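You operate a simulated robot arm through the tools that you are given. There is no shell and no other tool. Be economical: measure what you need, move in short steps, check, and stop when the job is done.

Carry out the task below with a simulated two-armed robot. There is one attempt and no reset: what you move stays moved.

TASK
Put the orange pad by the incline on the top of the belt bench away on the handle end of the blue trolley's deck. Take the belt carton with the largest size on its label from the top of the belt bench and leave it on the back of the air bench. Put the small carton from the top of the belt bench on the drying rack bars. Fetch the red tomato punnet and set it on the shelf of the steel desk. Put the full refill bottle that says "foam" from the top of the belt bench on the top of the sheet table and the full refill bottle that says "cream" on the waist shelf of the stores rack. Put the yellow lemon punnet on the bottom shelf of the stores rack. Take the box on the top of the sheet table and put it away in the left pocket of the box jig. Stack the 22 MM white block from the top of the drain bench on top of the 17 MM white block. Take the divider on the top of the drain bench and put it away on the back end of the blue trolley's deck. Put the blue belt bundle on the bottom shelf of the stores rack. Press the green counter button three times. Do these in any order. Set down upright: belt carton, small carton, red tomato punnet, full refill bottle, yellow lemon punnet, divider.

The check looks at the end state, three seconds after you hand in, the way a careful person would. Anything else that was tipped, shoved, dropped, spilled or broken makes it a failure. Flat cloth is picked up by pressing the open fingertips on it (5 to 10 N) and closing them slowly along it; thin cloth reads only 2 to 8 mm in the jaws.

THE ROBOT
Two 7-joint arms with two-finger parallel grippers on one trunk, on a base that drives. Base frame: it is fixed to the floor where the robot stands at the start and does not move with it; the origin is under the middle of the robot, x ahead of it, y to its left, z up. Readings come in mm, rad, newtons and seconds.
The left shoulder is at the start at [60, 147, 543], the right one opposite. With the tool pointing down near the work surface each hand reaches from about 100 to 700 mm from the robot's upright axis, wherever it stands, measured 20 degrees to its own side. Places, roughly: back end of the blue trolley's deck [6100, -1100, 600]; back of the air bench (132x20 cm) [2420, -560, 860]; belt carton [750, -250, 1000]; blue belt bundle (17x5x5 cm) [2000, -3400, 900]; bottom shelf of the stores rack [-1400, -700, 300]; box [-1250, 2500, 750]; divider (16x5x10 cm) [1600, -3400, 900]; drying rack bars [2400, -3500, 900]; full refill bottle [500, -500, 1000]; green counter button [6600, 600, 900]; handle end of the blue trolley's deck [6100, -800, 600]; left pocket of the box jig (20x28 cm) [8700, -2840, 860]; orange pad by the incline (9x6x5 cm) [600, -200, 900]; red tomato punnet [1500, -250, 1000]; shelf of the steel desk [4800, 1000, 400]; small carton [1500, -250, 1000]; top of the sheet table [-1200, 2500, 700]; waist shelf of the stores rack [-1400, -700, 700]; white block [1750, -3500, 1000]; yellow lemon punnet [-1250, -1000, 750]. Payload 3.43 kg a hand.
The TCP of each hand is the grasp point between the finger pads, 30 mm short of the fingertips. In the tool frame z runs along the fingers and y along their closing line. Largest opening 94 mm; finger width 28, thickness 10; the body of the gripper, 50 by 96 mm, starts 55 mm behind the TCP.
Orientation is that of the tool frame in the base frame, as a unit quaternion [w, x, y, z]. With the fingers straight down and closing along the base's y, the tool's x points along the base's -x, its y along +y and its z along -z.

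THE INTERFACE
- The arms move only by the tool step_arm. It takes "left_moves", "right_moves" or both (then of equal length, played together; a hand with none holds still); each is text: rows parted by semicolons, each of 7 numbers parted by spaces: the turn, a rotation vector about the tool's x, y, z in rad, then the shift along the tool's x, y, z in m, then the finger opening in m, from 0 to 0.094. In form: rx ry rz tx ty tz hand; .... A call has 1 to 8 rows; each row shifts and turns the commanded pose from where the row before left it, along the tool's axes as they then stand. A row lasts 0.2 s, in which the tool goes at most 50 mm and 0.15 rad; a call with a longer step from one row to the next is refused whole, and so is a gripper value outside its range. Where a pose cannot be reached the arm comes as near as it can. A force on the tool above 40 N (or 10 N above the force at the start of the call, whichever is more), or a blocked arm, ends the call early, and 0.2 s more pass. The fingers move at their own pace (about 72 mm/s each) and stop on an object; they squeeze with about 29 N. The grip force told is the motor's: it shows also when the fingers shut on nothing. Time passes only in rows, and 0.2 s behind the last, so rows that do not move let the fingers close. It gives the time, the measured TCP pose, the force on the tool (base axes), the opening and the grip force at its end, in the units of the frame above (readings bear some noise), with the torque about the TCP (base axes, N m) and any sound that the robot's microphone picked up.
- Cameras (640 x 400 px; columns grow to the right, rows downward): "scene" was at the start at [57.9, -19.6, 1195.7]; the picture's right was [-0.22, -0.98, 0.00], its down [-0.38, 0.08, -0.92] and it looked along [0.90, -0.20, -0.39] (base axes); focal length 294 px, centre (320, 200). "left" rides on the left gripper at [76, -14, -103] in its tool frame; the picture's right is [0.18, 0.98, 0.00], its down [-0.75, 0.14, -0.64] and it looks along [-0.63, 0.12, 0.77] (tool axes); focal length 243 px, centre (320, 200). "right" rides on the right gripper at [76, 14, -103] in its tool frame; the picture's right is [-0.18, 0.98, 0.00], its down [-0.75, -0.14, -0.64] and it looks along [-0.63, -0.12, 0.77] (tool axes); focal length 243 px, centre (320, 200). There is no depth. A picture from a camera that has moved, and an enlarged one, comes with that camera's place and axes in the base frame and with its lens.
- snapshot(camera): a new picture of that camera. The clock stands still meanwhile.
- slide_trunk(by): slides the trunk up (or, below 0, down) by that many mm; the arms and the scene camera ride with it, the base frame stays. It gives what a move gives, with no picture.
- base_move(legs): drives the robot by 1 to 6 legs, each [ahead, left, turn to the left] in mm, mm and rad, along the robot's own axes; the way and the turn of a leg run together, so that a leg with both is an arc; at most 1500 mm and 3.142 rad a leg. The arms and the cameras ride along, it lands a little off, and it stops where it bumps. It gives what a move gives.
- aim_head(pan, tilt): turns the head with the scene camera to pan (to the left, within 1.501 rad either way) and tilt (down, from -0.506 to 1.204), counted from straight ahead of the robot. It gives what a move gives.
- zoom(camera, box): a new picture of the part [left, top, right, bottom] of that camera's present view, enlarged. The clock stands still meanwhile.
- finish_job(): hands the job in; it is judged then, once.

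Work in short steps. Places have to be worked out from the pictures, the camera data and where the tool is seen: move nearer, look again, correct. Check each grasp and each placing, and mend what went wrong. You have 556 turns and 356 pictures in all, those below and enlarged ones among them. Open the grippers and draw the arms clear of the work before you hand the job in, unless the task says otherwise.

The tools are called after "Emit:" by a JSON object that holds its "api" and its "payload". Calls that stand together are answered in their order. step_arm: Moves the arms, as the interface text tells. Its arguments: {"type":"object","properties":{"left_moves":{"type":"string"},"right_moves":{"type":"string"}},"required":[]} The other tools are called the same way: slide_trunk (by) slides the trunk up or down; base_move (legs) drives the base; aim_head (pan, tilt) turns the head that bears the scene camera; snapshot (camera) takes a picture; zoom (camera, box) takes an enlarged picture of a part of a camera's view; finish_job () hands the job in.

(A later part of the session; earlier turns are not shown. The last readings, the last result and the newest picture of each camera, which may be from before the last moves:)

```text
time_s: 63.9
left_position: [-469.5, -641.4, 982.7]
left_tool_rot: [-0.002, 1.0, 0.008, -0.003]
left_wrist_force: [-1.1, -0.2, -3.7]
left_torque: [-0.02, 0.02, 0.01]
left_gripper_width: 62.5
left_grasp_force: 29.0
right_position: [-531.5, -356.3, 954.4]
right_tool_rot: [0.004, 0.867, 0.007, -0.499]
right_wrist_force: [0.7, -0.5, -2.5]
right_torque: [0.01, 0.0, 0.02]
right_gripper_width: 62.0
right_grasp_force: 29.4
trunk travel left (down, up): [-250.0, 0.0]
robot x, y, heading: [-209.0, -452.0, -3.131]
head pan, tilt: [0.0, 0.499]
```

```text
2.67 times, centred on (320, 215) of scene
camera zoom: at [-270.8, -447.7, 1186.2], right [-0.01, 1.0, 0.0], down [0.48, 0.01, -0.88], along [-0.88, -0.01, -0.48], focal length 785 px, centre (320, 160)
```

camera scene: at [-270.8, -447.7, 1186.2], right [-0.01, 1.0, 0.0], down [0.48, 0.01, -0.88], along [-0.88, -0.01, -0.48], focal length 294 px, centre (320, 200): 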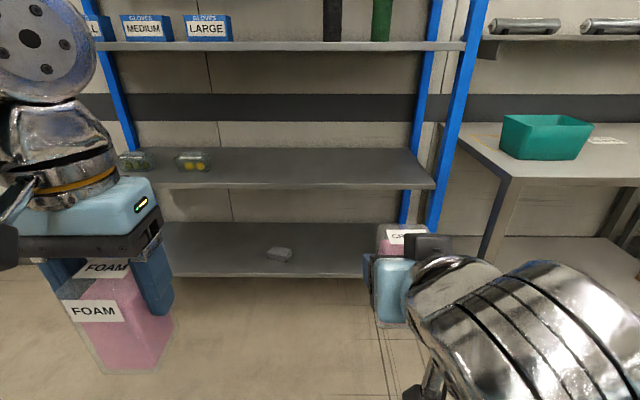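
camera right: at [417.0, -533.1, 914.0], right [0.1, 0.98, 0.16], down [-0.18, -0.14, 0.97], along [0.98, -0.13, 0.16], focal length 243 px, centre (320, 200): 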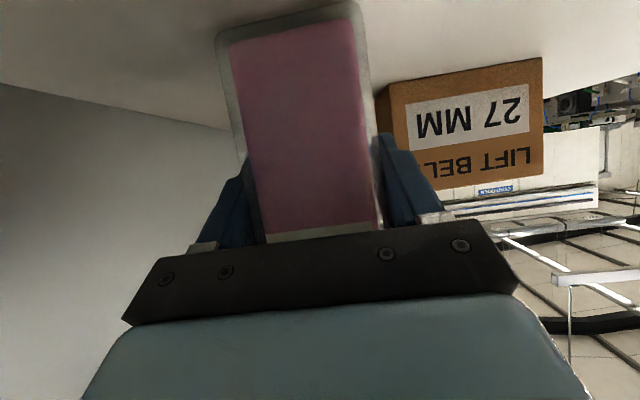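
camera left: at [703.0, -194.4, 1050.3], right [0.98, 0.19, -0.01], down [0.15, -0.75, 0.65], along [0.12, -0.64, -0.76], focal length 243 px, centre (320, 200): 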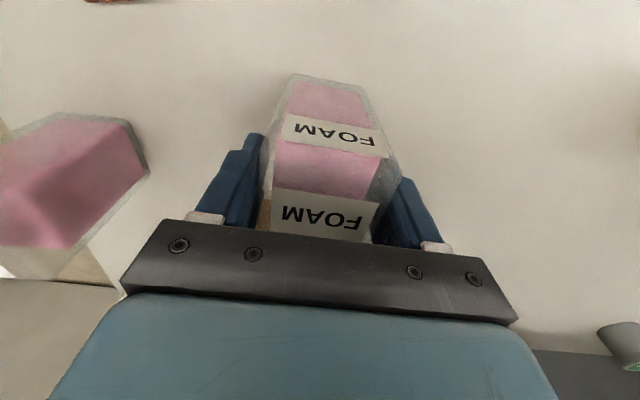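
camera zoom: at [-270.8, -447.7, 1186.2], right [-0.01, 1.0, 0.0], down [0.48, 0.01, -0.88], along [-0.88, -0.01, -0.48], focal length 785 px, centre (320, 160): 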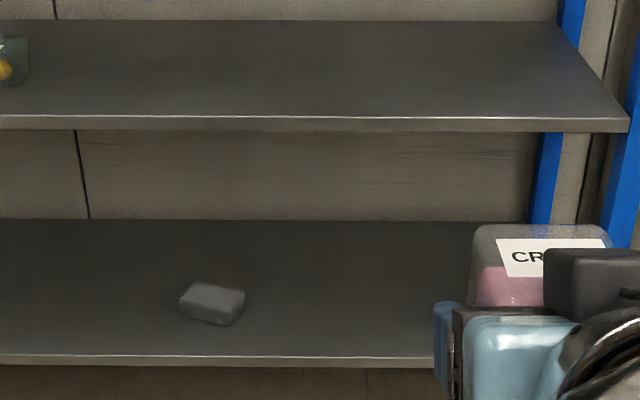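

I'll lower CREAM to about 25 mm above the waist shelf height, drive up to the rack, then reach in.

Emit:
{"api": "step_arm", "payload": {"right_moves": "0 0 0 0.0433 0 0.025 0.04; 0 0 0 0.0433 0 0.025 0.04; 0 0 0 0.0346 0 0.02 0.04"}}

Emit:
{"api": "base_move", "payload": {"legs": [[600, 0, -0.01]]}}

Emit:
{"api": "snapshot", "payload": {"camera": "scene"}}

Emit:
{"api": "snapshot", "payload": {"camera": "right"}}

```text
time_s: 64.7
left_position: [-469.2, -640.4, 982.1]
left_tool_rot: [-0.002, 1.0, 0.007, -0.003]
left_wrist_force: [-0.1, -0.1, -3.2]
left_torque: [-0.02, -0.04, 0.04]
left_gripper_width: 62.0
left_grasp_force: 28.4
right_position: [-532.0, -357.4, 813.0]
right_tool_rot: [0.003, 0.866, 0.004, -0.499]
right_wrist_force: [0.2, 0.1, -3.5]
right_torque: [0.0, 0.01, 0.05]
right_gripper_width: 62.2
right_grasp_force: 29.0
trunk travel left (down, up): [-250.0, 0.0]
robot x, y, heading: [-206.5, -445.9, -3.13]
head pan, tilt: [0.0, 0.499]
```

```text
time_s: 68.1
left_position: [-1076.5, -639.4, 980.8]
left_tool_rot: [-0.002, 1.0, 0.0, -0.003]
left_wrist_force: [-0.4, 0.7, -3.6]
left_torque: [0.0, 0.02, 0.01]
left_gripper_width: 61.8
left_grasp_force: 28.5
right_position: [-1135.5, -356.1, 815.0]
right_tool_rot: [-0.001, 0.867, -0.001, -0.499]
right_wrist_force: [0.2, -0.5, -2.9]
right_torque: [0.01, 0.01, -0.01]
right_gripper_width: 62.5
right_grasp_force: 29.2
trunk travel left (down, up): [-250.0, 0.0]
robot x, y, heading: [-812.1, -451.4, 3.136]
head pan, tilt: [0.0, 0.499]
```

```text
321 pictures are left
camera scene: at [-874.9, -450.3, 1186.3], right [0.0, 1.0, 0.0], down [0.48, 0.0, -0.88], along [-0.88, 0.0, -0.48], focal length 294 px, centre (320, 200)
```

scene: 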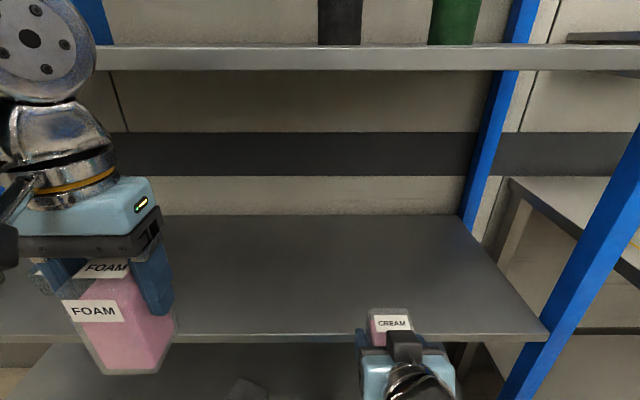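

```text
320 pictures are left
camera right: at [-1008.5, -370.4, 799.5], right [-0.09, -0.98, 0.16], down [0.18, 0.14, 0.97], along [-0.98, 0.12, 0.16], focal length 243 px, centre (320, 200)
```

right: 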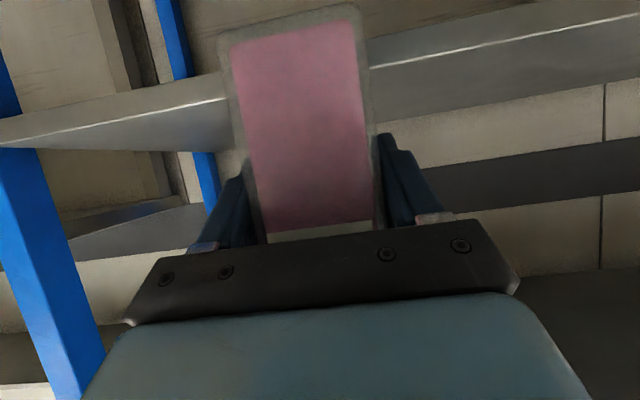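

Shelf height estimates are 719–735, so I raise 18 mm for safety, reach in 200 mm, then lower to contact.

Emit:
{"api": "step_arm", "payload": {"right_moves": "0 0 0 -0.0156 0 -0.009 0.04; 0 0 0 -0.025 0 0.0433 0.04; 0 0 0 -0.025 0 0.0433 0.04; 0 0 0 -0.025 0 0.0433 0.04; 0 0 0 -0.025 0 0.0433 0.04"}}

Emit:
{"api": "snapshot", "payload": {"camera": "right"}}

Emit:
{"api": "snapshot", "payload": {"camera": "scene"}}

```text
time_s: 69.3
left_position: [-1076.4, -641.1, 981.7]
left_tool_rot: [-0.003, 1.0, 0.0, -0.003]
left_wrist_force: [0.5, -0.6, -2.1]
left_torque: [0.01, 0.03, -0.01]
left_gripper_width: 62.5
left_grasp_force: 29.1
right_position: [-1336.8, -355.8, 832.0]
right_tool_rot: [0.001, 0.866, 0.0, -0.5]
right_wrist_force: [0.5, 0.0, -2.9]
right_torque: [-0.04, -0.01, -0.02]
right_gripper_width: 62.1
right_grasp_force: 28.8
trunk travel left (down, up): [-250.0, 0.0]
robot x, y, heading: [-814.1, -451.7, 3.137]
head pan, tilt: [0.0, 0.499]
```

```text
319 pictures are left
camera right: at [-1210.3, -369.7, 816.6], right [-0.09, -0.98, 0.16], down [0.18, 0.14, 0.97], along [-0.98, 0.12, 0.16], focal length 243 px, centre (320, 200)
```

right: 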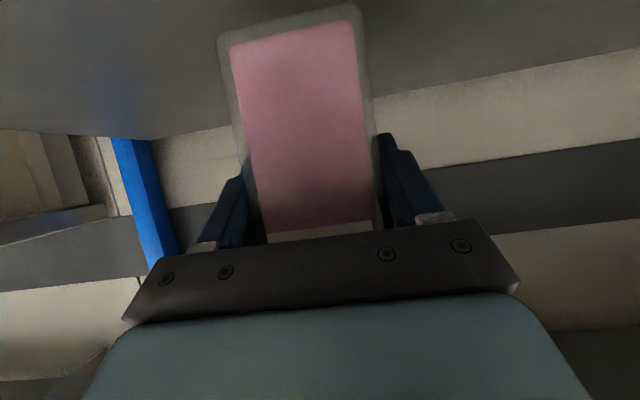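

```text
318 pictures are left
camera scene: at [-874.8, -450.3, 1186.2], right [0.0, 1.0, 0.0], down [0.48, 0.0, -0.88], along [-0.88, 0.0, -0.48], focal length 294 px, centre (320, 200)
```

scene: 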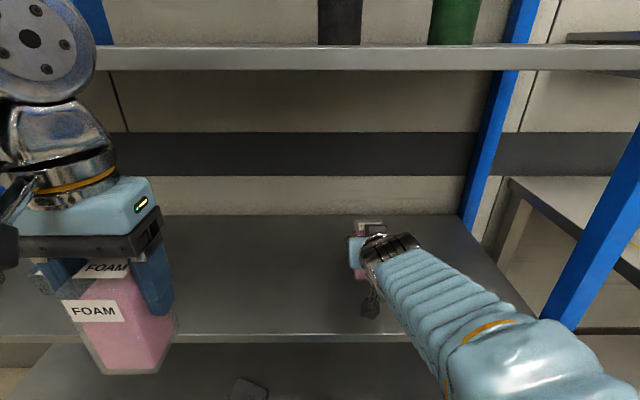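

Lower in small steps toward contact.

Emit:
{"api": "step_arm", "payload": {"right_moves": "0 0 0 0.0069 0 0.004 0.04; 0 0 0 0.0069 0 0.004 0.04; 0 0 0 0.0035 0 0.002 0.04"}}

Emit:
{"api": "step_arm", "payload": {"right_moves": "0 0 0 0.0035 0 0.002 0.04; 0 0 0 0.0035 0 0.002 0.04"}}

Emit:
{"api": "step_arm", "payload": {"right_moves": "0 0 0 0.0035 0 0.002 0.04; 0 0 0 0.0035 0 0.002 0.04"}}

```text
time_s: 70.1
left_position: [-1076.6, -641.6, 982.7]
left_tool_rot: [-0.002, 1.0, 0.001, -0.003]
left_wrist_force: [-0.5, 0.0, -2.9]
left_torque: [-0.01, -0.02, 0.01]
left_gripper_width: 62.5
left_grasp_force: 29.2
right_position: [-1334.5, -356.7, 811.8]
right_tool_rot: [0.0, 0.866, 0.0, -0.499]
right_wrist_force: [0.1, 0.1, -1.4]
right_torque: [0.01, -0.01, 0.01]
right_gripper_width: 62.3
right_grasp_force: 29.1
trunk travel left (down, up): [-250.0, 0.0]
robot x, y, heading: [-815.8, -447.3, 3.144]
head pan, tilt: [0.0, 0.499]
```

```text
time_s: 70.7
left_position: [-1076.1, -640.4, 981.7]
left_tool_rot: [-0.002, 1.0, 0.0, -0.003]
left_wrist_force: [-0.4, -0.7, -2.6]
left_torque: [0.02, 0.01, -0.01]
left_gripper_width: 62.3
left_grasp_force: 28.8
right_position: [-1335.8, -356.5, 806.4]
right_tool_rot: [0.0, 0.865, 0.0, -0.503]
right_wrist_force: [-2.0, 1.8, 21.6]
right_torque: [0.27, -0.24, -0.19]
right_gripper_width: 62.5
right_grasp_force: 29.0
trunk travel left (down, up): [-250.0, 0.0]
robot x, y, heading: [-809.2, -453.3, 3.137]
head pan, tilt: [0.0, 0.499]
```

```text
time_s: 71.3
left_position: [-1074.4, -639.1, 983.1]
left_tool_rot: [-0.003, 1.0, 0.0, -0.004]
left_wrist_force: [-0.2, 1.0, -3.5]
left_torque: [0.03, 0.04, 0.01]
left_gripper_width: 62.0
left_grasp_force: 28.5
right_position: [-1333.0, -355.1, 796.2]
right_tool_rot: [-0.001, 0.866, -0.001, -0.5]
right_wrist_force: [-0.4, 2.3, 21.9]
right_torque: [0.02, -0.3, 0.1]
right_gripper_width: 62.3
right_grasp_force: 28.7
trunk travel left (down, up): [-250.0, 0.0]
robot x, y, heading: [-811.9, -451.9, 3.139]
head pan, tilt: [0.0, 0.499]
```

Contact at about z 738 for the shelf; the bottle is standing. Release and retract.

Emit:
{"api": "step_arm", "payload": {"right_moves": "0 0 0 0 0 0 0.07; 0 0 0 0 0 0 0.094; 0 0 0 0 0 0 0.094; 0 0 0 0.023 0 -0.0398 0.094; 0 0 0 0.023 0 -0.0398 0.094; 0 0 0 0.023 0 -0.0398 0.094; 0 0 0 0.023 0 -0.0398 0.094; 0 0 0 0.023 0 -0.0398 0.094"}}

Emit:
{"api": "snapshot", "payload": {"camera": "scene"}}

```text
time_s: 73.1
left_position: [-1076.7, -640.8, 981.2]
left_tool_rot: [-0.003, 1.0, 0.0, -0.002]
left_wrist_force: [-0.4, 0.0, -3.2]
left_torque: [0.0, -0.02, 0.01]
left_gripper_width: 62.2
left_grasp_force: 29.3
right_position: [-1111.8, -365.4, 814.7]
right_tool_rot: [-0.001, 0.867, -0.002, -0.498]
right_wrist_force: [-0.1, 0.6, -0.5]
right_torque: [-0.02, -0.02, 0.01]
right_gripper_width: 93.9
right_grasp_force: 0.0
right hand out of reach, approached as far as the arm can: row 7, 8
trunk travel left (down, up): [-250.0, 0.0]
robot x, y, heading: [-812.7, -448.1, 3.144]
head pan, tilt: [0.0, 0.499]
```

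```text
317 pictures are left
camera scene: at [-875.2, -450.4, 1186.3], right [0.0, 1.0, 0.0], down [0.48, 0.0, -0.88], along [-0.88, 0.0, -0.48], focal length 294 px, centre (320, 200)
```

scene: 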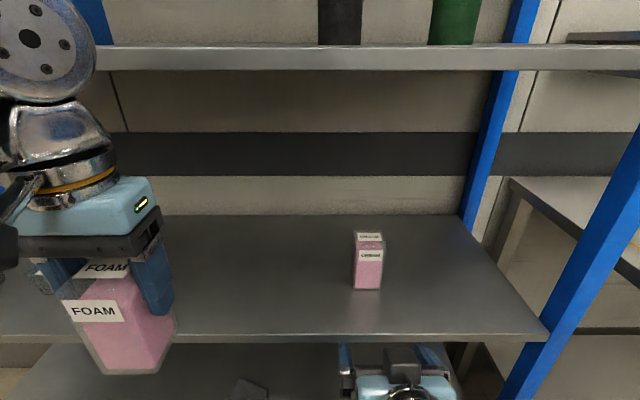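

CREAM stands upright. Now slide left to the lemon punnet and look closely.

Emit:
{"api": "base_move", "payload": {"legs": [[0, 540, 0]]}}

Emit:
{"api": "snapshot", "payload": {"camera": "scene"}}

Emit:
{"api": "snapshot", "payload": {"camera": "right"}}

```text
time_s: 76.2
left_position: [-1081.0, -1183.2, 982.1]
left_tool_rot: [-0.002, 1.0, -0.003, -0.003]
left_wrist_force: [-0.3, 0.0, -2.7]
left_torque: [0.02, 0.02, 0.03]
left_gripper_width: 62.1
left_grasp_force: 29.2
right_position: [-1113.9, -908.4, 815.9]
right_tool_rot: [-0.003, 0.867, -0.004, -0.499]
right_wrist_force: [0.4, 1.2, -0.4]
right_torque: [-0.03, 0.0, -0.03]
right_gripper_width: 93.9
right_grasp_force: 0.0
trunk travel left (down, up): [-250.0, 0.0]
robot x, y, heading: [-809.5, -995.1, 3.133]
head pan, tilt: [0.0, 0.499]
```

```text
316 pictures are left
camera scene: at [-877.5, -994.7, 1186.3], right [0.01, 1.0, 0.0], down [0.48, 0.0, -0.88], along [-0.88, 0.01, -0.48], focal length 294 px, centre (320, 200)
```

scene: 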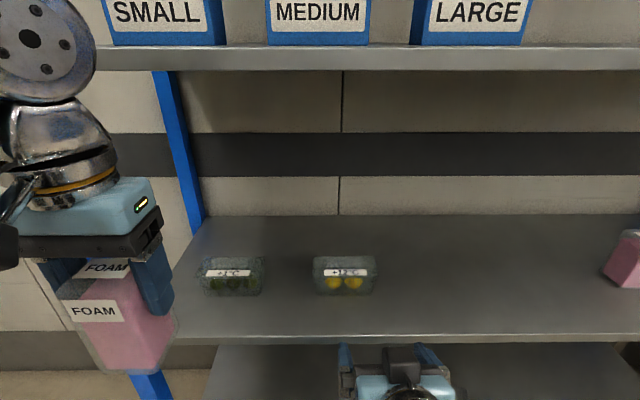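

```text
315 pictures are left
camera right: at [-987.7, -923.2, 800.5], right [-0.1, -0.98, 0.16], down [0.18, 0.14, 0.97], along [-0.98, 0.13, 0.16], focal length 243 px, centre (320, 200)
```

right: 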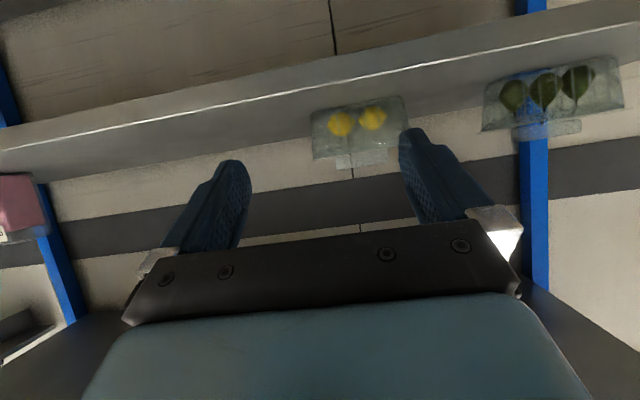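

Emit:
{"api": "zoom", "payload": {"camera": "scene", "box": [300, 240, 396, 300]}}

Emit:
{"api": "zoom", "payload": {"camera": "right", "box": [270, 80, 430, 180]}}

```text
6.67 times, centred on (348, 270) of scene
camera zoom: at [-877.5, -994.7, 1186.3], right [0.01, 1.0, 0.0], down [0.48, 0.0, -0.88], along [-0.88, 0.01, -0.48], focal length 1963 px, centre (133, -267)
```

zoom: 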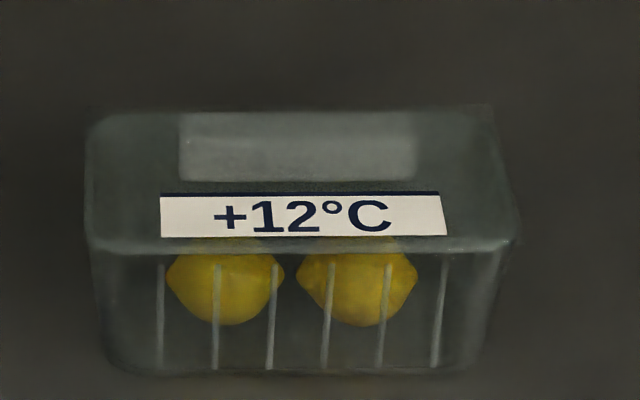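

```text
4.00 times, centred on (350, 130) of right
camera zoom: at [-987.7, -923.2, 800.5], right [-0.1, -0.98, 0.16], down [0.18, 0.14, 0.97], along [-0.98, 0.13, 0.16], focal length 970 px, centre (200, 480)
```

zoom: 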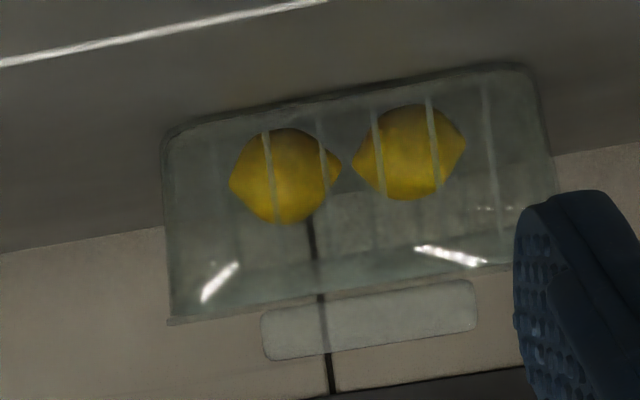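

The punnet's lid has a raised rib about 67 mm wide (y≈-943) and 16 mm tall (z≈801–817): a good handle. I'll bring the right hand to horizontal and align to it.

Emit:
{"api": "step_arm", "payload": {"right_moves": "0 -0.15 0 0 0.035 0 0.094; 0 -0.15 0 0 0 0 0.094; 0 -0.15 0 0 0 0 0.094; 0 0 0 -0.006 0 0 0.094"}}

Emit:
{"api": "snapshot", "payload": {"camera": "right"}}

```text
time_s: 77.0
left_position: [-1080.4, -1183.7, 981.7]
left_tool_rot: [-0.002, 1.0, -0.004, -0.002]
left_wrist_force: [-0.1, -0.3, -2.7]
left_torque: [0.01, 0.01, 0.02]
left_gripper_width: 62.4
left_grasp_force: 28.9
right_position: [-1123.0, -910.6, 893.4]
right_tool_rot: [0.046, 0.723, -0.11, -0.68]
right_wrist_force: [0.1, -0.1, -0.4]
right_torque: [0.01, 0.04, 0.0]
right_gripper_width: 93.8
right_grasp_force: 0.0
right hand out of reach, approached as far as the arm can: row 1, 2, 3
trunk travel left (down, up): [-250.0, 0.0]
robot x, y, heading: [-815.7, -993.6, 3.132]
head pan, tilt: [0.0, 0.499]
stopped in row 3 (right hand): the arm was blocked; the commanded pose is now the measured one
```

```text
312 pictures are left
camera right: at [-1019.3, -949.3, 829.6], right [-0.1, -0.91, 0.39], down [0.61, 0.25, 0.75], along [-0.78, 0.32, 0.54], focal length 243 px, centre (320, 200)
```

right: 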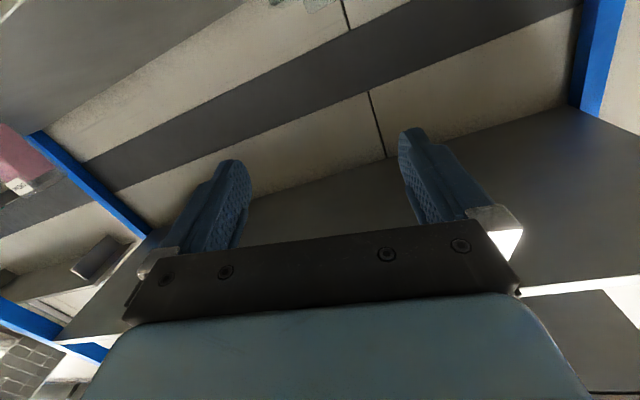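

The hand was too close to the body for a horizontal wrist and came out twisted. Back off the base 200 mm, extend the arm and correct the orientation.

Emit:
{"api": "base_move", "payload": {"legs": [[-200, 0, 0]]}}

Emit:
{"api": "step_arm", "payload": {"right_moves": "-0.0415 0.004 -0.112 0 0 0.04 0.094; -0.0415 0.004 -0.112 0 0 0.04 0.094; 0 0 0 0.02 0 0.045 0.094; 0 0 0 0.02 0 0.045 0.094"}}

```text
time_s: 78.6
left_position: [-880.8, -1185.7, 982.4]
left_tool_rot: [-0.002, 1.0, -0.004, -0.002]
left_wrist_force: [-0.2, -0.8, -2.5]
left_torque: [-0.02, -0.02, 0.0]
left_gripper_width: 62.1
left_grasp_force: 28.8
right_position: [-923.8, -913.0, 894.6]
right_tool_rot: [0.045, 0.722, -0.11, -0.681]
right_wrist_force: [-0.7, 0.5, 0.9]
right_torque: [-0.02, 0.01, -0.03]
right_gripper_width: 94.2
right_grasp_force: 0.0
trunk travel left (down, up): [-250.0, 0.0]
robot x, y, heading: [-615.2, -997.9, 3.133]
head pan, tilt: [0.0, 0.499]
```

```text
time_s: 79.7
left_position: [-880.6, -1185.5, 980.6]
left_tool_rot: [-0.002, 1.0, -0.004, -0.004]
left_wrist_force: [0.9, -0.6, -2.6]
left_torque: [0.06, 0.02, -0.01]
left_gripper_width: 62.4
left_grasp_force: 28.9
right_position: [-1046.9, -990.2, 874.3]
right_tool_rot: [-0.072, -0.7, -0.074, 0.707]
right_wrist_force: [0.0, 0.4, 0.4]
right_torque: [0.05, 0.0, 0.0]
right_gripper_width: 93.6
right_grasp_force: 0.2
trunk travel left (down, up): [-250.0, 0.0]
robot x, y, heading: [-614.1, -997.1, 3.135]
head pan, tilt: [0.0, 0.499]
stopped in row 4 (right hand): the arm was blocked; the commanded pose is now the measured one
```

Emit:
{"api": "snapshot", "payload": {"camera": "scene"}}

```text
311 pictures are left
camera scene: at [-677.5, -996.4, 1186.3], right [0.01, 1.0, 0.0], down [0.48, 0.0, -0.88], along [-0.88, 0.01, -0.48], focal length 294 px, centre (320, 200)
```

scene: 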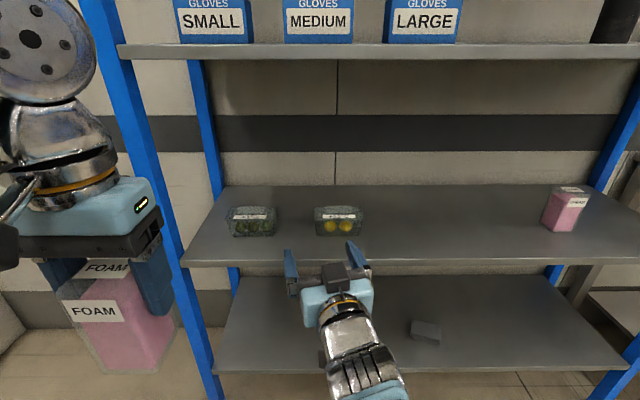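

The hand drifted to the centre line and yawed. Correct the orientation and move it outward (to the robot's right), where the arm has more room.

Emit:
{"api": "step_arm", "payload": {"right_moves": "0.103 0.04 0.005 0 -0.045 0 0.094; 0.103 0.04 0.005 0 -0.045 0 0.094; 0 0 0 0 -0.045 0 0.094"}}

Emit:
{"api": "snapshot", "payload": {"camera": "scene"}}

```text
time_s: 80.5
left_position: [-879.8, -1184.8, 981.8]
left_tool_rot: [-0.003, 1.0, -0.004, -0.003]
left_wrist_force: [-0.1, -0.7, -3.0]
left_torque: [0.03, -0.03, 0.01]
left_gripper_width: 62.0
left_grasp_force: 29.2
right_position: [-1060.7, -855.4, 874.8]
right_tool_rot: [0.0, 0.733, 0.001, -0.68]
right_wrist_force: [-0.1, -0.3, 0.4]
right_torque: [0.03, -0.01, -0.01]
right_gripper_width: 94.0
right_grasp_force: 0.1
trunk travel left (down, up): [-250.0, 0.0]
robot x, y, heading: [-616.5, -997.9, 3.132]
head pan, tilt: [0.0, 0.499]
```

```text
310 pictures are left
camera scene: at [-677.8, -997.0, 1186.2], right [0.01, 1.0, 0.0], down [0.48, 0.0, -0.88], along [-0.88, 0.01, -0.48], focal length 294 px, centre (320, 200)
```

scene: 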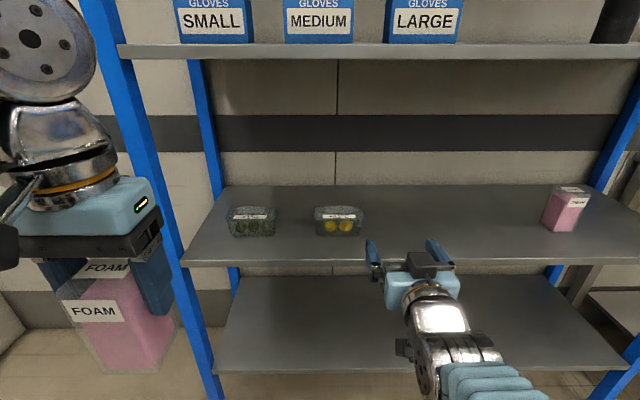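

Orientation is right now. Slide the base 88 mm left to align, lower to z≈835 and look.

Emit:
{"api": "base_move", "payload": {"legs": [[0, 88, 0]]}}

Emit:
{"api": "step_arm", "payload": {"right_moves": "0 0 0 0.02 0 0 0.094; 0 0 0 0.02 0 0 0.094; 0 0 0 0 0 0 0.094"}}

Emit:
{"api": "snapshot", "payload": {"camera": "right"}}

Emit:
{"api": "zoom", "payload": {"camera": "scene", "box": [260, 180, 480, 317]}}

```text
time_s: 81.6
left_position: [-881.6, -1273.0, 982.4]
left_tool_rot: [-0.002, 1.0, -0.004, -0.003]
left_wrist_force: [-1.0, -0.3, -3.1]
left_torque: [-0.04, -0.02, -0.02]
left_gripper_width: 62.0
left_grasp_force: 28.5
right_position: [-1063.1, -944.5, 875.2]
right_tool_rot: [0.0, 0.733, 0.001, -0.68]
right_wrist_force: [-0.6, 0.3, 0.2]
right_torque: [-0.01, 0.01, 0.0]
right_gripper_width: 94.1
right_grasp_force: 0.1
trunk travel left (down, up): [-250.0, 0.0]
robot x, y, heading: [-610.8, -1085.1, 3.126]
head pan, tilt: [0.0, 0.499]
```

```text
time_s: 82.4
left_position: [-881.5, -1272.6, 982.3]
left_tool_rot: [-0.002, 1.0, -0.004, -0.003]
left_wrist_force: [-0.3, 0.0, -2.8]
left_torque: [-0.03, 0.01, 0.0]
left_gripper_width: 62.4
left_grasp_force: 29.3
right_position: [-1069.9, -948.4, 843.4]
right_tool_rot: [0.001, 0.733, 0.001, -0.681]
right_wrist_force: [0.4, 0.2, 1.0]
right_torque: [0.01, -0.01, -0.02]
right_gripper_width: 93.8
right_grasp_force: 0.1
right hand out of reach, approached as far as the arm can: row 2
trunk travel left (down, up): [-250.0, 0.0]
robot x, y, heading: [-615.1, -1083.5, 3.132]
head pan, tilt: [0.0, 0.499]
```

```text
309 pictures are left
camera right: at [-961.9, -961.5, 774.5], right [-0.01, -0.98, 0.18], down [0.58, 0.14, 0.8], along [-0.81, 0.12, 0.57], focal length 243 px, centre (320, 200)
```

right: 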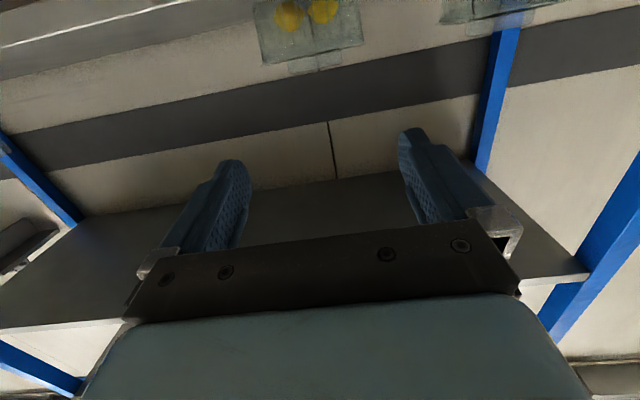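

```text
2.91 times, centred on (370, 248) of scene
camera zoom: at [-678.8, -1085.2, 1186.3], right [0.01, 1.0, 0.0], down [0.48, 0.0, -0.88], along [-0.88, 0.01, -0.48], focal length 856 px, centre (174, 59)
```

zoom: 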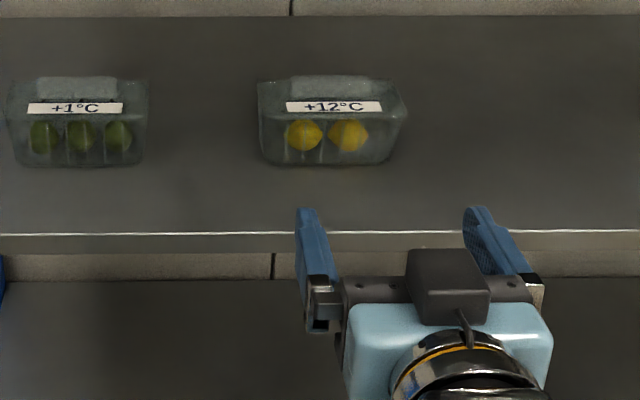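

Alignment is good (rib ≈(-1312,-945), hand y≈-948). Extend the arm while lowering to z≈820.

Emit:
{"api": "step_arm", "payload": {"right_moves": "0 0 0 0.004 0 0.045 0.094; 0 0 0 0.009 0 0.045 0.094; 0 0 0 0 0 0.01 0.094"}}

Emit:
{"api": "snapshot", "payload": {"camera": "right"}}

```text
time_s: 83.2
left_position: [-882.0, -1273.4, 981.5]
left_tool_rot: [-0.003, 1.0, -0.005, -0.003]
left_wrist_force: [-0.3, 0.4, -4.1]
left_torque: [0.0, -0.01, 0.0]
left_gripper_width: 62.3
left_grasp_force: 29.3
right_position: [-1168.9, -947.2, 824.0]
right_tool_rot: [0.0, 0.732, 0.001, -0.681]
right_wrist_force: [0.4, -0.4, -0.8]
right_torque: [-0.01, 0.01, 0.04]
right_gripper_width: 93.8
right_grasp_force: 0.0
trunk travel left (down, up): [-250.0, 0.0]
robot x, y, heading: [-612.1, -1088.1, 3.129]
head pan, tilt: [0.0, 0.499]
```

```text
307 pictures are left
camera right: at [-1061.4, -961.2, 754.8], right [-0.01, -0.98, 0.18], down [0.59, 0.14, 0.8], along [-0.81, 0.12, 0.57], focal length 243 px, centre (320, 200)
```

right: 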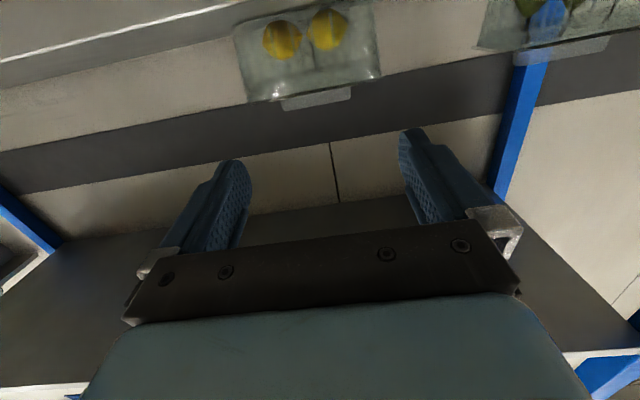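

Rib top ≈814, lid ≈797. Drive forward 95 mm, keeping the height, and check.

Emit:
{"api": "base_move", "payload": {"legs": [[95, 0, 0]]}}

Emit:
{"api": "zoom", "payload": {"camera": "scene", "box": [260, 200, 460, 325]}}

Emit:
{"api": "snapshot", "payload": {"camera": "right"}}

```text
time_s: 84.3
left_position: [-977.0, -1273.0, 981.1]
left_tool_rot: [-0.003, 1.0, -0.004, -0.004]
left_wrist_force: [0.7, -0.2, -3.2]
left_torque: [0.01, 0.01, -0.02]
left_gripper_width: 62.2
left_grasp_force: 29.3
right_position: [-1263.9, -946.4, 823.3]
right_tool_rot: [0.0, 0.732, 0.0, -0.681]
right_wrist_force: [-0.3, -0.3, 0.6]
right_torque: [0.0, -0.01, 0.03]
right_gripper_width: 93.9
right_grasp_force: 0.0
trunk travel left (down, up): [-250.0, 0.0]
robot x, y, heading: [-711.9, -1086.5, 3.126]
head pan, tilt: [0.0, 0.499]
```

```text
3.20 times, centred on (360, 262) of scene
camera zoom: at [-774.3, -1084.3, 1186.3], right [0.01, 1.0, 0.0], down [0.48, 0.0, -0.88], along [-0.88, 0.01, -0.48], focal length 942 px, centre (192, 0)
```

zoom: 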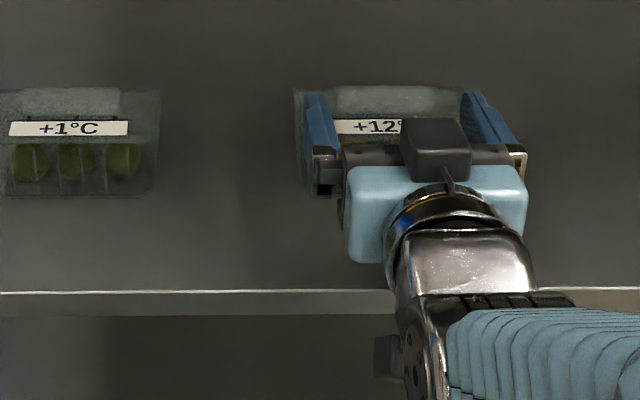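

```text
305 pictures are left
camera right: at [-1156.8, -960.2, 754.9], right [-0.01, -0.98, 0.18], down [0.59, 0.14, 0.8], along [-0.81, 0.12, 0.57], focal length 243 px, centre (320, 200)
```

right: 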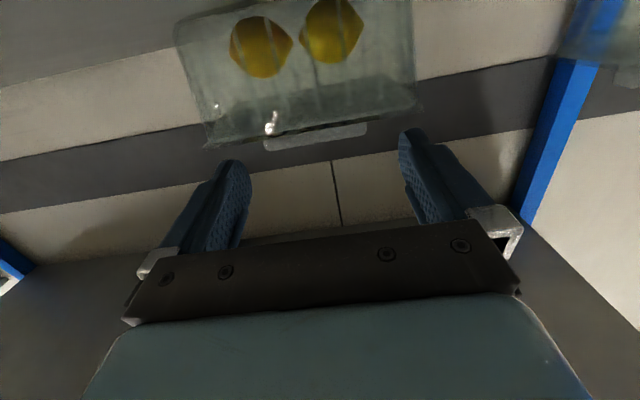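

Consistent. Advance 30 mm, drop ~6 mm, and close on the rib.

Emit:
{"api": "step_arm", "payload": {"right_moves": "0 0 0 0.002 0 0.015 0.094; 0 0 0 0.002 0 0.017 0.094; 0 0 0 0 0 0 0.04; 0 0 0 0 0 0 0.04; 0 0 0 0 0 0 0.04; 0 0 0 0 0 0 0.04"}}

Emit:
{"api": "snapshot", "payload": {"camera": "right"}}

```text
time_s: 85.7
left_position: [-977.7, -1272.5, 981.4]
left_tool_rot: [-0.003, 1.0, -0.004, -0.002]
left_wrist_force: [0.3, 0.2, -3.0]
left_torque: [0.02, -0.02, 0.02]
left_gripper_width: 62.3
left_grasp_force: 29.3
right_position: [-1296.1, -947.0, 816.8]
right_tool_rot: [0.001, 0.733, 0.002, -0.681]
right_wrist_force: [-1.2, 1.2, 0.4]
right_torque: [0.14, 0.1, 0.03]
right_gripper_width: 68.8
right_grasp_force: 29.3
trunk travel left (down, up): [-250.0, 0.0]
robot x, y, heading: [-707.4, -1086.1, 3.128]
head pan, tilt: [0.0, 0.499]
```

```text
304 pictures are left
camera right: at [-1188.8, -960.3, 748.6], right [-0.01, -0.98, 0.18], down [0.59, 0.14, 0.8], along [-0.81, 0.12, 0.57], focal length 243 px, centre (320, 200)
```

right: 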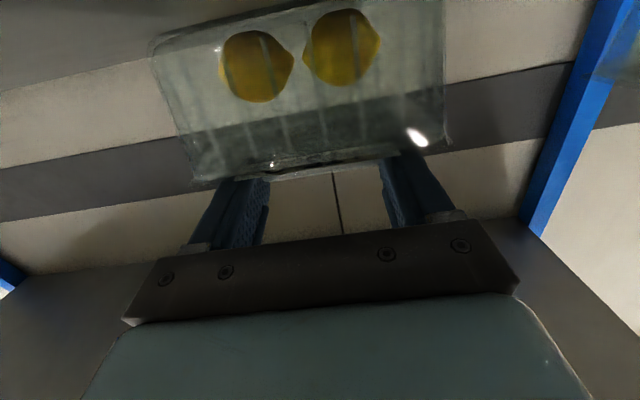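

The rib is gripped at 69 mm. Lift slowly 30 mm.

Emit:
{"api": "step_arm", "payload": {"right_moves": "0 0 0 -0.008 0 0 0.04; 0 0 0 -0.012 0 0 0.04; 0 0 0 -0.015 0 0 0.04"}}

Emit:
{"api": "snapshot", "payload": {"camera": "right"}}

```text
time_s: 86.5
left_position: [-978.4, -1272.8, 982.0]
left_tool_rot: [-0.004, 1.0, -0.004, -0.003]
left_wrist_force: [0.7, -0.1, -2.3]
left_torque: [0.01, -0.02, 0.0]
left_gripper_width: 62.2
left_grasp_force: 28.6
right_position: [-1298.3, -946.2, 852.3]
right_tool_rot: [0.001, 0.733, 0.002, -0.681]
right_wrist_force: [0.2, 0.0, -1.2]
right_torque: [0.0, 0.03, 0.04]
right_gripper_width: 68.7
right_grasp_force: 29.1
trunk travel left (down, up): [-250.0, 0.0]
robot x, y, heading: [-707.6, -1084.8, 3.13]
head pan, tilt: [0.0, 0.499]
```

```text
303 pictures are left
camera right: at [-1191.4, -960.0, 783.7], right [-0.01, -0.98, 0.18], down [0.58, 0.14, 0.8], along [-0.81, 0.12, 0.57], focal length 243 px, centre (320, 200)
```

right: 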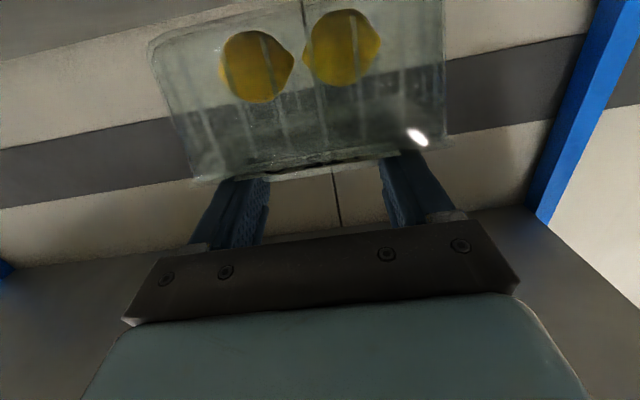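

Lifted and level. Back out, lower the trunk fully, and look at the bottom shelf.

Emit:
{"api": "base_move", "payload": {"legs": [[-280, 0, 0]]}}

Emit:
{"api": "slide_trunk", "payload": {"by": -250}}

Emit:
{"api": "snapshot", "payload": {"camera": "scene"}}

```text
time_s: 88.4
left_position: [-700.2, -1275.4, 982.1]
left_tool_rot: [-0.003, 1.0, -0.006, -0.003]
left_wrist_force: [0.3, 0.2, -3.0]
left_torque: [-0.01, 0.01, -0.02]
left_gripper_width: 62.1
left_grasp_force: 29.2
right_position: [-1020.0, -947.4, 852.3]
right_tool_rot: [0.0, 0.732, 0.0, -0.681]
right_wrist_force: [-0.3, -0.4, -1.0]
right_torque: [-0.02, 0.01, -0.03]
right_gripper_width: 69.1
right_grasp_force: 28.8
trunk travel left (down, up): [-250.0, 0.0]
robot x, y, heading: [-433.2, -1087.2, 3.126]
head pan, tilt: [0.0, 0.499]
```

```text
time_s: 91.0
left_position: [-699.8, -1274.6, 731.6]
left_tool_rot: [-0.003, 1.0, -0.006, -0.002]
left_wrist_force: [0.9, -0.9, -3.1]
left_torque: [0.04, 0.02, -0.03]
left_gripper_width: 62.1
left_grasp_force: 29.5
right_position: [-1021.5, -947.8, 603.1]
right_tool_rot: [0.0, 0.733, 0.001, -0.68]
right_wrist_force: [0.0, -0.3, 0.1]
right_torque: [0.02, -0.02, 0.05]
right_gripper_width: 68.9
right_grasp_force: 29.5
trunk travel left (down, up): [0.0, 250.0]
robot x, y, heading: [-430.2, -1085.7, 3.125]
head pan, tilt: [0.0, 0.499]
```

```text
302 pictures are left
camera scene: at [-496.1, -1087.2, 936.3], right [0.01, 1.0, 0.0], down [0.48, -0.01, -0.88], along [-0.88, 0.01, -0.48], focal length 294 px, centre (320, 200)
```

scene: 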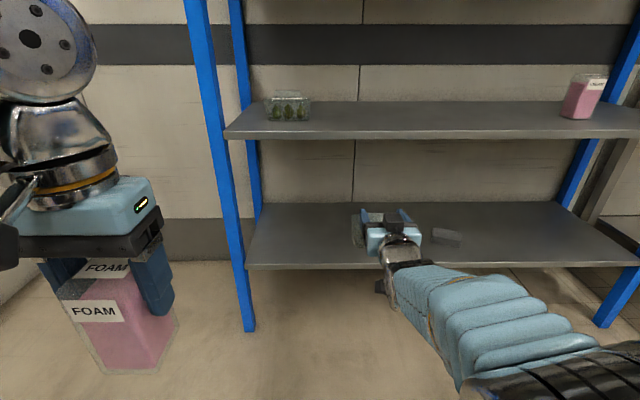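

Bottom shelf ≈ z 320. Lower the punnet so its base is ~45 mm above that, then approach.

Emit:
{"api": "step_arm", "payload": {"right_moves": "0 0 0 0.045 0 0.003 0.04; 0 0 0 0.045 0 0.003 0.04; 0 0 0 0.045 0 0.003 0.04; 0 0 0 0.018 0 0 0.04"}}

Emit:
{"api": "base_move", "payload": {"legs": [[200, 0, 0]]}}

Emit:
{"api": "snapshot", "payload": {"camera": "scene"}}

Emit:
{"api": "snapshot", "payload": {"camera": "right"}}

```text
time_s: 92.0
left_position: [-699.0, -1274.2, 731.3]
left_tool_rot: [-0.003, 1.0, -0.005, -0.002]
left_wrist_force: [-0.2, -0.3, -2.9]
left_torque: [0.02, 0.01, 0.0]
left_gripper_width: 62.3
left_grasp_force: 28.7
right_position: [-1017.8, -948.1, 447.8]
right_tool_rot: [0.0, 0.733, 0.0, -0.681]
right_wrist_force: [-0.8, -0.6, -0.5]
right_torque: [-0.01, -0.02, 0.0]
right_gripper_width: 69.0
right_grasp_force: 29.2
trunk travel left (down, up): [0.0, 250.0]
robot x, y, heading: [-434.4, -1087.7, 3.134]
head pan, tilt: [0.0, 0.499]
```

```text
time_s: 93.6
left_position: [-902.8, -1272.0, 732.7]
left_tool_rot: [-0.003, 1.0, -0.005, -0.002]
left_wrist_force: [1.0, 0.4, -3.0]
left_torque: [0.0, 0.02, -0.04]
left_gripper_width: 62.1
left_grasp_force: 29.5
right_position: [-1221.9, -945.4, 448.6]
right_tool_rot: [0.0, 0.733, 0.001, -0.68]
right_wrist_force: [-0.7, -0.3, -0.2]
right_torque: [0.01, -0.03, 0.0]
right_gripper_width: 68.7
right_grasp_force: 29.5
trunk travel left (down, up): [0.0, 250.0]
robot x, y, heading: [-634.5, -1088.9, 3.132]
head pan, tilt: [0.0, 0.499]
```

```text
301 pictures are left
camera scene: at [-699.5, -1084.6, 936.3], right [0.01, 1.0, 0.0], down [0.48, -0.01, -0.88], along [-0.88, 0.01, -0.48], focal length 294 px, centre (320, 200)
```

scene: 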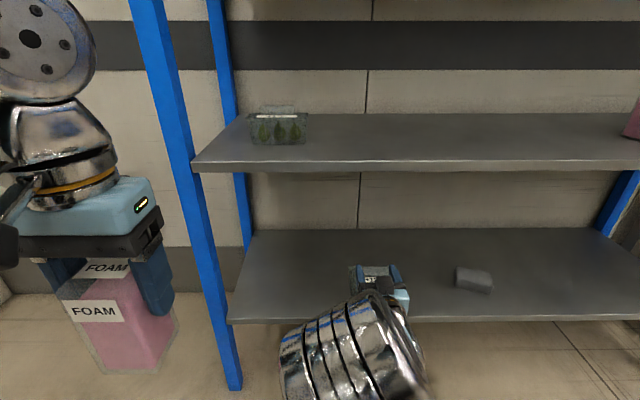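

```text
300 pictures are left
camera right: at [-1113.2, -959.0, 380.3], right [-0.01, -0.98, 0.18], down [0.59, 0.14, 0.8], along [-0.81, 0.12, 0.57], focal length 243 px, centre (320, 200)
```

right: 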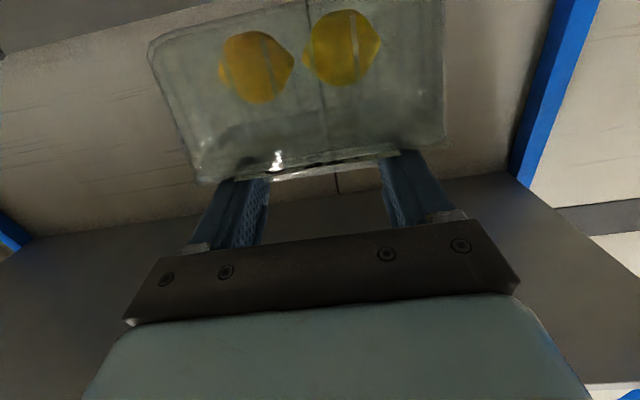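

Drive in 70 mm (same relative depth as the pick) and lower in small steps.

Emit:
{"api": "base_move", "payload": {"legs": [[70, 0, 0]]}}

Emit:
{"api": "step_arm", "payload": {"right_moves": "0 0 0 0.01 0 0 0.04; 0 0 0 0.008 0 0 0.04; 0 0 0 0.006 0 0 0.04"}}

Emit:
{"api": "step_arm", "payload": {"right_moves": "0 0 0 0.005 0 0 0.04; 0 0 0 0.005 0 0 0.04"}}

```text
time_s: 94.6
left_position: [-972.9, -1270.9, 731.7]
left_tool_rot: [-0.003, 1.0, -0.007, -0.002]
left_wrist_force: [0.5, -0.2, -2.6]
left_torque: [-0.01, 0.0, 0.01]
left_gripper_width: 62.0
left_grasp_force: 28.8
right_position: [-1290.2, -943.8, 449.3]
right_tool_rot: [-0.001, 0.733, 0.0, -0.68]
right_wrist_force: [-0.2, 0.4, -0.3]
right_torque: [0.02, -0.01, 0.02]
right_gripper_width: 69.2
right_grasp_force: 29.3
trunk travel left (down, up): [0.0, 250.0]
robot x, y, heading: [-709.0, -1083.1, 3.125]
head pan, tilt: [0.0, 0.499]
```

```text
time_s: 95.4
left_position: [-972.9, -1271.1, 731.6]
left_tool_rot: [-0.002, 1.0, -0.006, -0.003]
left_wrist_force: [-0.2, -0.5, -3.6]
left_torque: [0.01, 0.02, -0.03]
left_gripper_width: 62.2
left_grasp_force: 29.5
right_position: [-1289.0, -943.5, 425.7]
right_tool_rot: [0.0, 0.733, 0.0, -0.681]
right_wrist_force: [-0.4, 0.2, 0.4]
right_torque: [-0.01, -0.02, 0.01]
right_gripper_width: 68.9
right_grasp_force: 28.4
trunk travel left (down, up): [0.0, 250.0]
robot x, y, heading: [-709.8, -1084.5, 3.128]
head pan, tilt: [0.0, 0.499]
```

```text
time_s: 96.0
left_position: [-973.4, -1271.8, 731.4]
left_tool_rot: [-0.003, 1.0, -0.006, -0.002]
left_wrist_force: [0.8, -0.3, -2.5]
left_torque: [0.01, -0.02, -0.02]
left_gripper_width: 62.2
left_grasp_force: 29.2
right_position: [-1288.3, -944.1, 415.2]
right_tool_rot: [-0.001, 0.732, -0.001, -0.681]
right_wrist_force: [0.4, 0.0, 0.2]
right_torque: [0.03, -0.04, 0.01]
right_gripper_width: 69.2
right_grasp_force: 28.9
trunk travel left (down, up): [0.0, 250.0]
robot x, y, heading: [-707.6, -1087.4, 3.129]
head pan, tilt: [0.0, 0.499]
```

Still free at z 415; continue down in small steps.

Emit:
{"api": "step_arm", "payload": {"right_moves": "0 0 0 0.004 0 0 0.04; 0 0 0 0.004 0 0 0.04"}}

Emit:
{"api": "step_arm", "payload": {"right_moves": "0 0 0 0.004 0 0 0.04; 0 0 0 0.003 0 0 0.04"}}

Emit:
{"api": "snapshot", "payload": {"camera": "scene"}}

```text
time_s: 96.6
left_position: [-974.4, -1271.8, 731.3]
left_tool_rot: [-0.002, 1.0, -0.005, -0.003]
left_wrist_force: [0.7, 0.1, -2.7]
left_torque: [0.0, 0.05, -0.01]
left_gripper_width: 62.2
left_grasp_force: 29.0
right_position: [-1288.9, -943.4, 407.5]
right_tool_rot: [0.0, 0.733, 0.0, -0.681]
right_wrist_force: [0.1, -0.5, 0.0]
right_torque: [0.02, -0.04, 0.02]
right_gripper_width: 69.0
right_grasp_force: 29.4
trunk travel left (down, up): [0.0, 250.0]
robot x, y, heading: [-704.4, -1082.3, 3.128]
head pan, tilt: [0.0, 0.499]
```

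```text
time_s: 97.2
left_position: [-973.1, -1270.8, 732.7]
left_tool_rot: [-0.002, 1.0, -0.005, -0.003]
left_wrist_force: [0.4, -0.6, -3.2]
left_torque: [-0.03, 0.03, -0.01]
left_gripper_width: 62.3
left_grasp_force: 28.7
right_position: [-1287.7, -944.0, 400.1]
right_tool_rot: [0.0, 0.732, 0.0, -0.681]
right_wrist_force: [-0.9, -0.3, -0.9]
right_torque: [-0.01, -0.01, -0.02]
right_gripper_width: 68.8
right_grasp_force: 28.9
trunk travel left (down, up): [0.0, 250.0]
robot x, y, heading: [-705.3, -1086.6, 3.126]
head pan, tilt: [0.0, 0.499]
```

```text
299 pictures are left
camera scene: at [-769.8, -1083.6, 936.3], right [0.01, 1.0, 0.0], down [0.48, -0.01, -0.88], along [-0.88, 0.01, -0.48], focal length 294 px, centre (320, 200)
```

scene: 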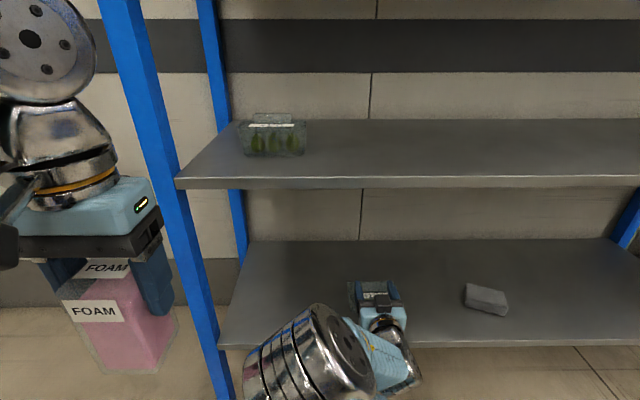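

Shelf estimate is now ≈300; continue down.

Emit:
{"api": "step_arm", "payload": {"right_moves": "0 0 0 0.004 0 0 0.04; 0 0 0 0.004 0 0 0.04; 0 0 0 0.003 0 0 0.04"}}

Emit:
{"api": "step_arm", "payload": {"right_moves": "0 0 0 0.003 0 0 0.04; 0 0 0 0.003 0 0 0.04"}}

Emit:
{"api": "step_arm", "payload": {"right_moves": "0 0 0 0.003 0 0 0.04; 0 0 0 0.002 0 0 0.04"}}

```text
time_s: 98.2
left_position: [-972.4, -1271.8, 731.9]
left_tool_rot: [-0.002, 1.0, -0.005, -0.003]
left_wrist_force: [0.4, -0.9, -3.3]
left_torque: [0.01, -0.02, -0.02]
left_gripper_width: 62.3
left_grasp_force: 29.3
right_position: [-1287.8, -943.3, 396.9]
right_tool_rot: [0.0, 0.725, -0.001, -0.689]
right_wrist_force: [0.4, 1.0, 16.5]
right_torque: [0.31, -0.06, 0.01]
right_gripper_width: 69.1
right_grasp_force: 28.9
trunk travel left (down, up): [0.0, 250.0]
robot x, y, heading: [-705.3, -1087.3, 3.128]
head pan, tilt: [0.0, 0.499]
stopped in row 3 (right hand): the force on the tool passed its limit at 41 N (the readings are from after the stop); the commanded pose is now the measured one
```

```text
time_s: 98.7
left_position: [-972.9, -1271.1, 732.9]
left_tool_rot: [-0.002, 1.0, -0.007, -0.004]
left_wrist_force: [0.1, -0.3, -3.9]
left_torque: [-0.02, -0.01, 0.01]
left_gripper_width: 62.4
left_grasp_force: 28.8
right_position: [-1288.9, -944.0, 395.7]
right_tool_rot: [0.001, 0.721, -0.001, -0.693]
right_wrist_force: [0.5, 1.3, 16.6]
right_torque: [0.48, -0.12, -0.04]
right_gripper_width: 69.1
right_grasp_force: 29.4
trunk travel left (down, up): [0.0, 250.0]
robot x, y, heading: [-704.8, -1085.4, 3.127]
head pan, tilt: [0.0, 0.499]
stopped in row 2 (right hand): the force on the tool passed its limit at 43 N (the readings are from after the stop); the commanded pose is now the measured one
```

```text
time_s: 99.3
left_position: [-974.4, -1271.2, 730.7]
left_tool_rot: [-0.002, 1.0, -0.006, -0.004]
left_wrist_force: [-0.4, 0.2, -2.2]
left_torque: [-0.01, 0.01, 0.0]
left_gripper_width: 62.3
left_grasp_force: 29.0
right_position: [-1291.2, -943.5, 395.1]
right_tool_rot: [0.002, 0.717, -0.001, -0.697]
right_wrist_force: [0.5, 1.0, 16.7]
right_torque: [0.53, -0.08, 0.01]
right_gripper_width: 68.9
right_grasp_force: 29.3
trunk travel left (down, up): [0.0, 250.0]
robot x, y, heading: [-706.9, -1084.6, 3.126]
head pan, tilt: [0.0, 0.499]
stopped in row 2 (right hand): the force on the tool passed its limit at 42 N (the readings are from after the stop); the commanded pose is now the measured one
```

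Contact at z≈397 (shelf ≈318): the punnet is resting. Release, retract by backing the base, and check.

Emit:
{"api": "step_arm", "payload": {"right_moves": "0 0 0 0 0 0 0.094; 0 0 0 0 0 0 0.094; 0 0 0 -0.003 0 0 0.094"}}

Emit:
{"api": "base_move", "payload": {"legs": [[-200, 0, 0]]}}

Emit:
{"api": "snapshot", "payload": {"camera": "scene"}}

```text
time_s: 100.1
left_position: [-973.7, -1271.4, 730.2]
left_tool_rot: [-0.003, 1.0, -0.006, -0.003]
left_wrist_force: [0.4, 0.4, -1.7]
left_torque: [0.0, -0.04, -0.01]
left_gripper_width: 62.1
left_grasp_force: 29.2
right_position: [-1289.0, -943.6, 395.3]
right_tool_rot: [0.002, 0.72, -0.001, -0.694]
right_wrist_force: [-0.7, -3.3, 10.8]
right_torque: [0.33, 0.3, 0.11]
right_gripper_width: 92.0
right_grasp_force: 0.1
trunk travel left (down, up): [0.0, 250.0]
robot x, y, heading: [-704.6, -1088.9, 3.128]
head pan, tilt: [0.0, 0.499]
```

```text
time_s: 101.7
left_position: [-773.9, -1275.3, 730.3]
left_tool_rot: [-0.003, 1.0, -0.005, -0.003]
left_wrist_force: [-0.2, 0.5, -3.1]
left_torque: [0.01, 0.02, 0.02]
left_gripper_width: 62.0
left_grasp_force: 29.0
right_position: [-1090.8, -945.9, 396.2]
right_tool_rot: [0.002, 0.72, -0.001, -0.694]
right_wrist_force: [0.3, -0.4, 0.4]
right_torque: [-0.01, 0.0, 0.01]
right_gripper_width: 94.1
right_grasp_force: 0.2
trunk travel left (down, up): [0.0, 250.0]
robot x, y, heading: [-508.1, -1090.3, 3.127]
head pan, tilt: [0.0, 0.499]
```

```text
298 pictures are left
camera scene: at [-570.5, -1086.2, 936.2], right [0.01, 1.0, 0.0], down [0.48, -0.01, -0.88], along [-0.88, 0.01, -0.48], focal length 294 px, centre (320, 200)
```

scene: 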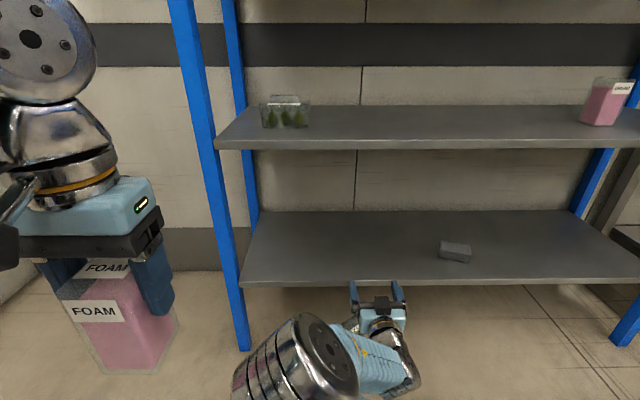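

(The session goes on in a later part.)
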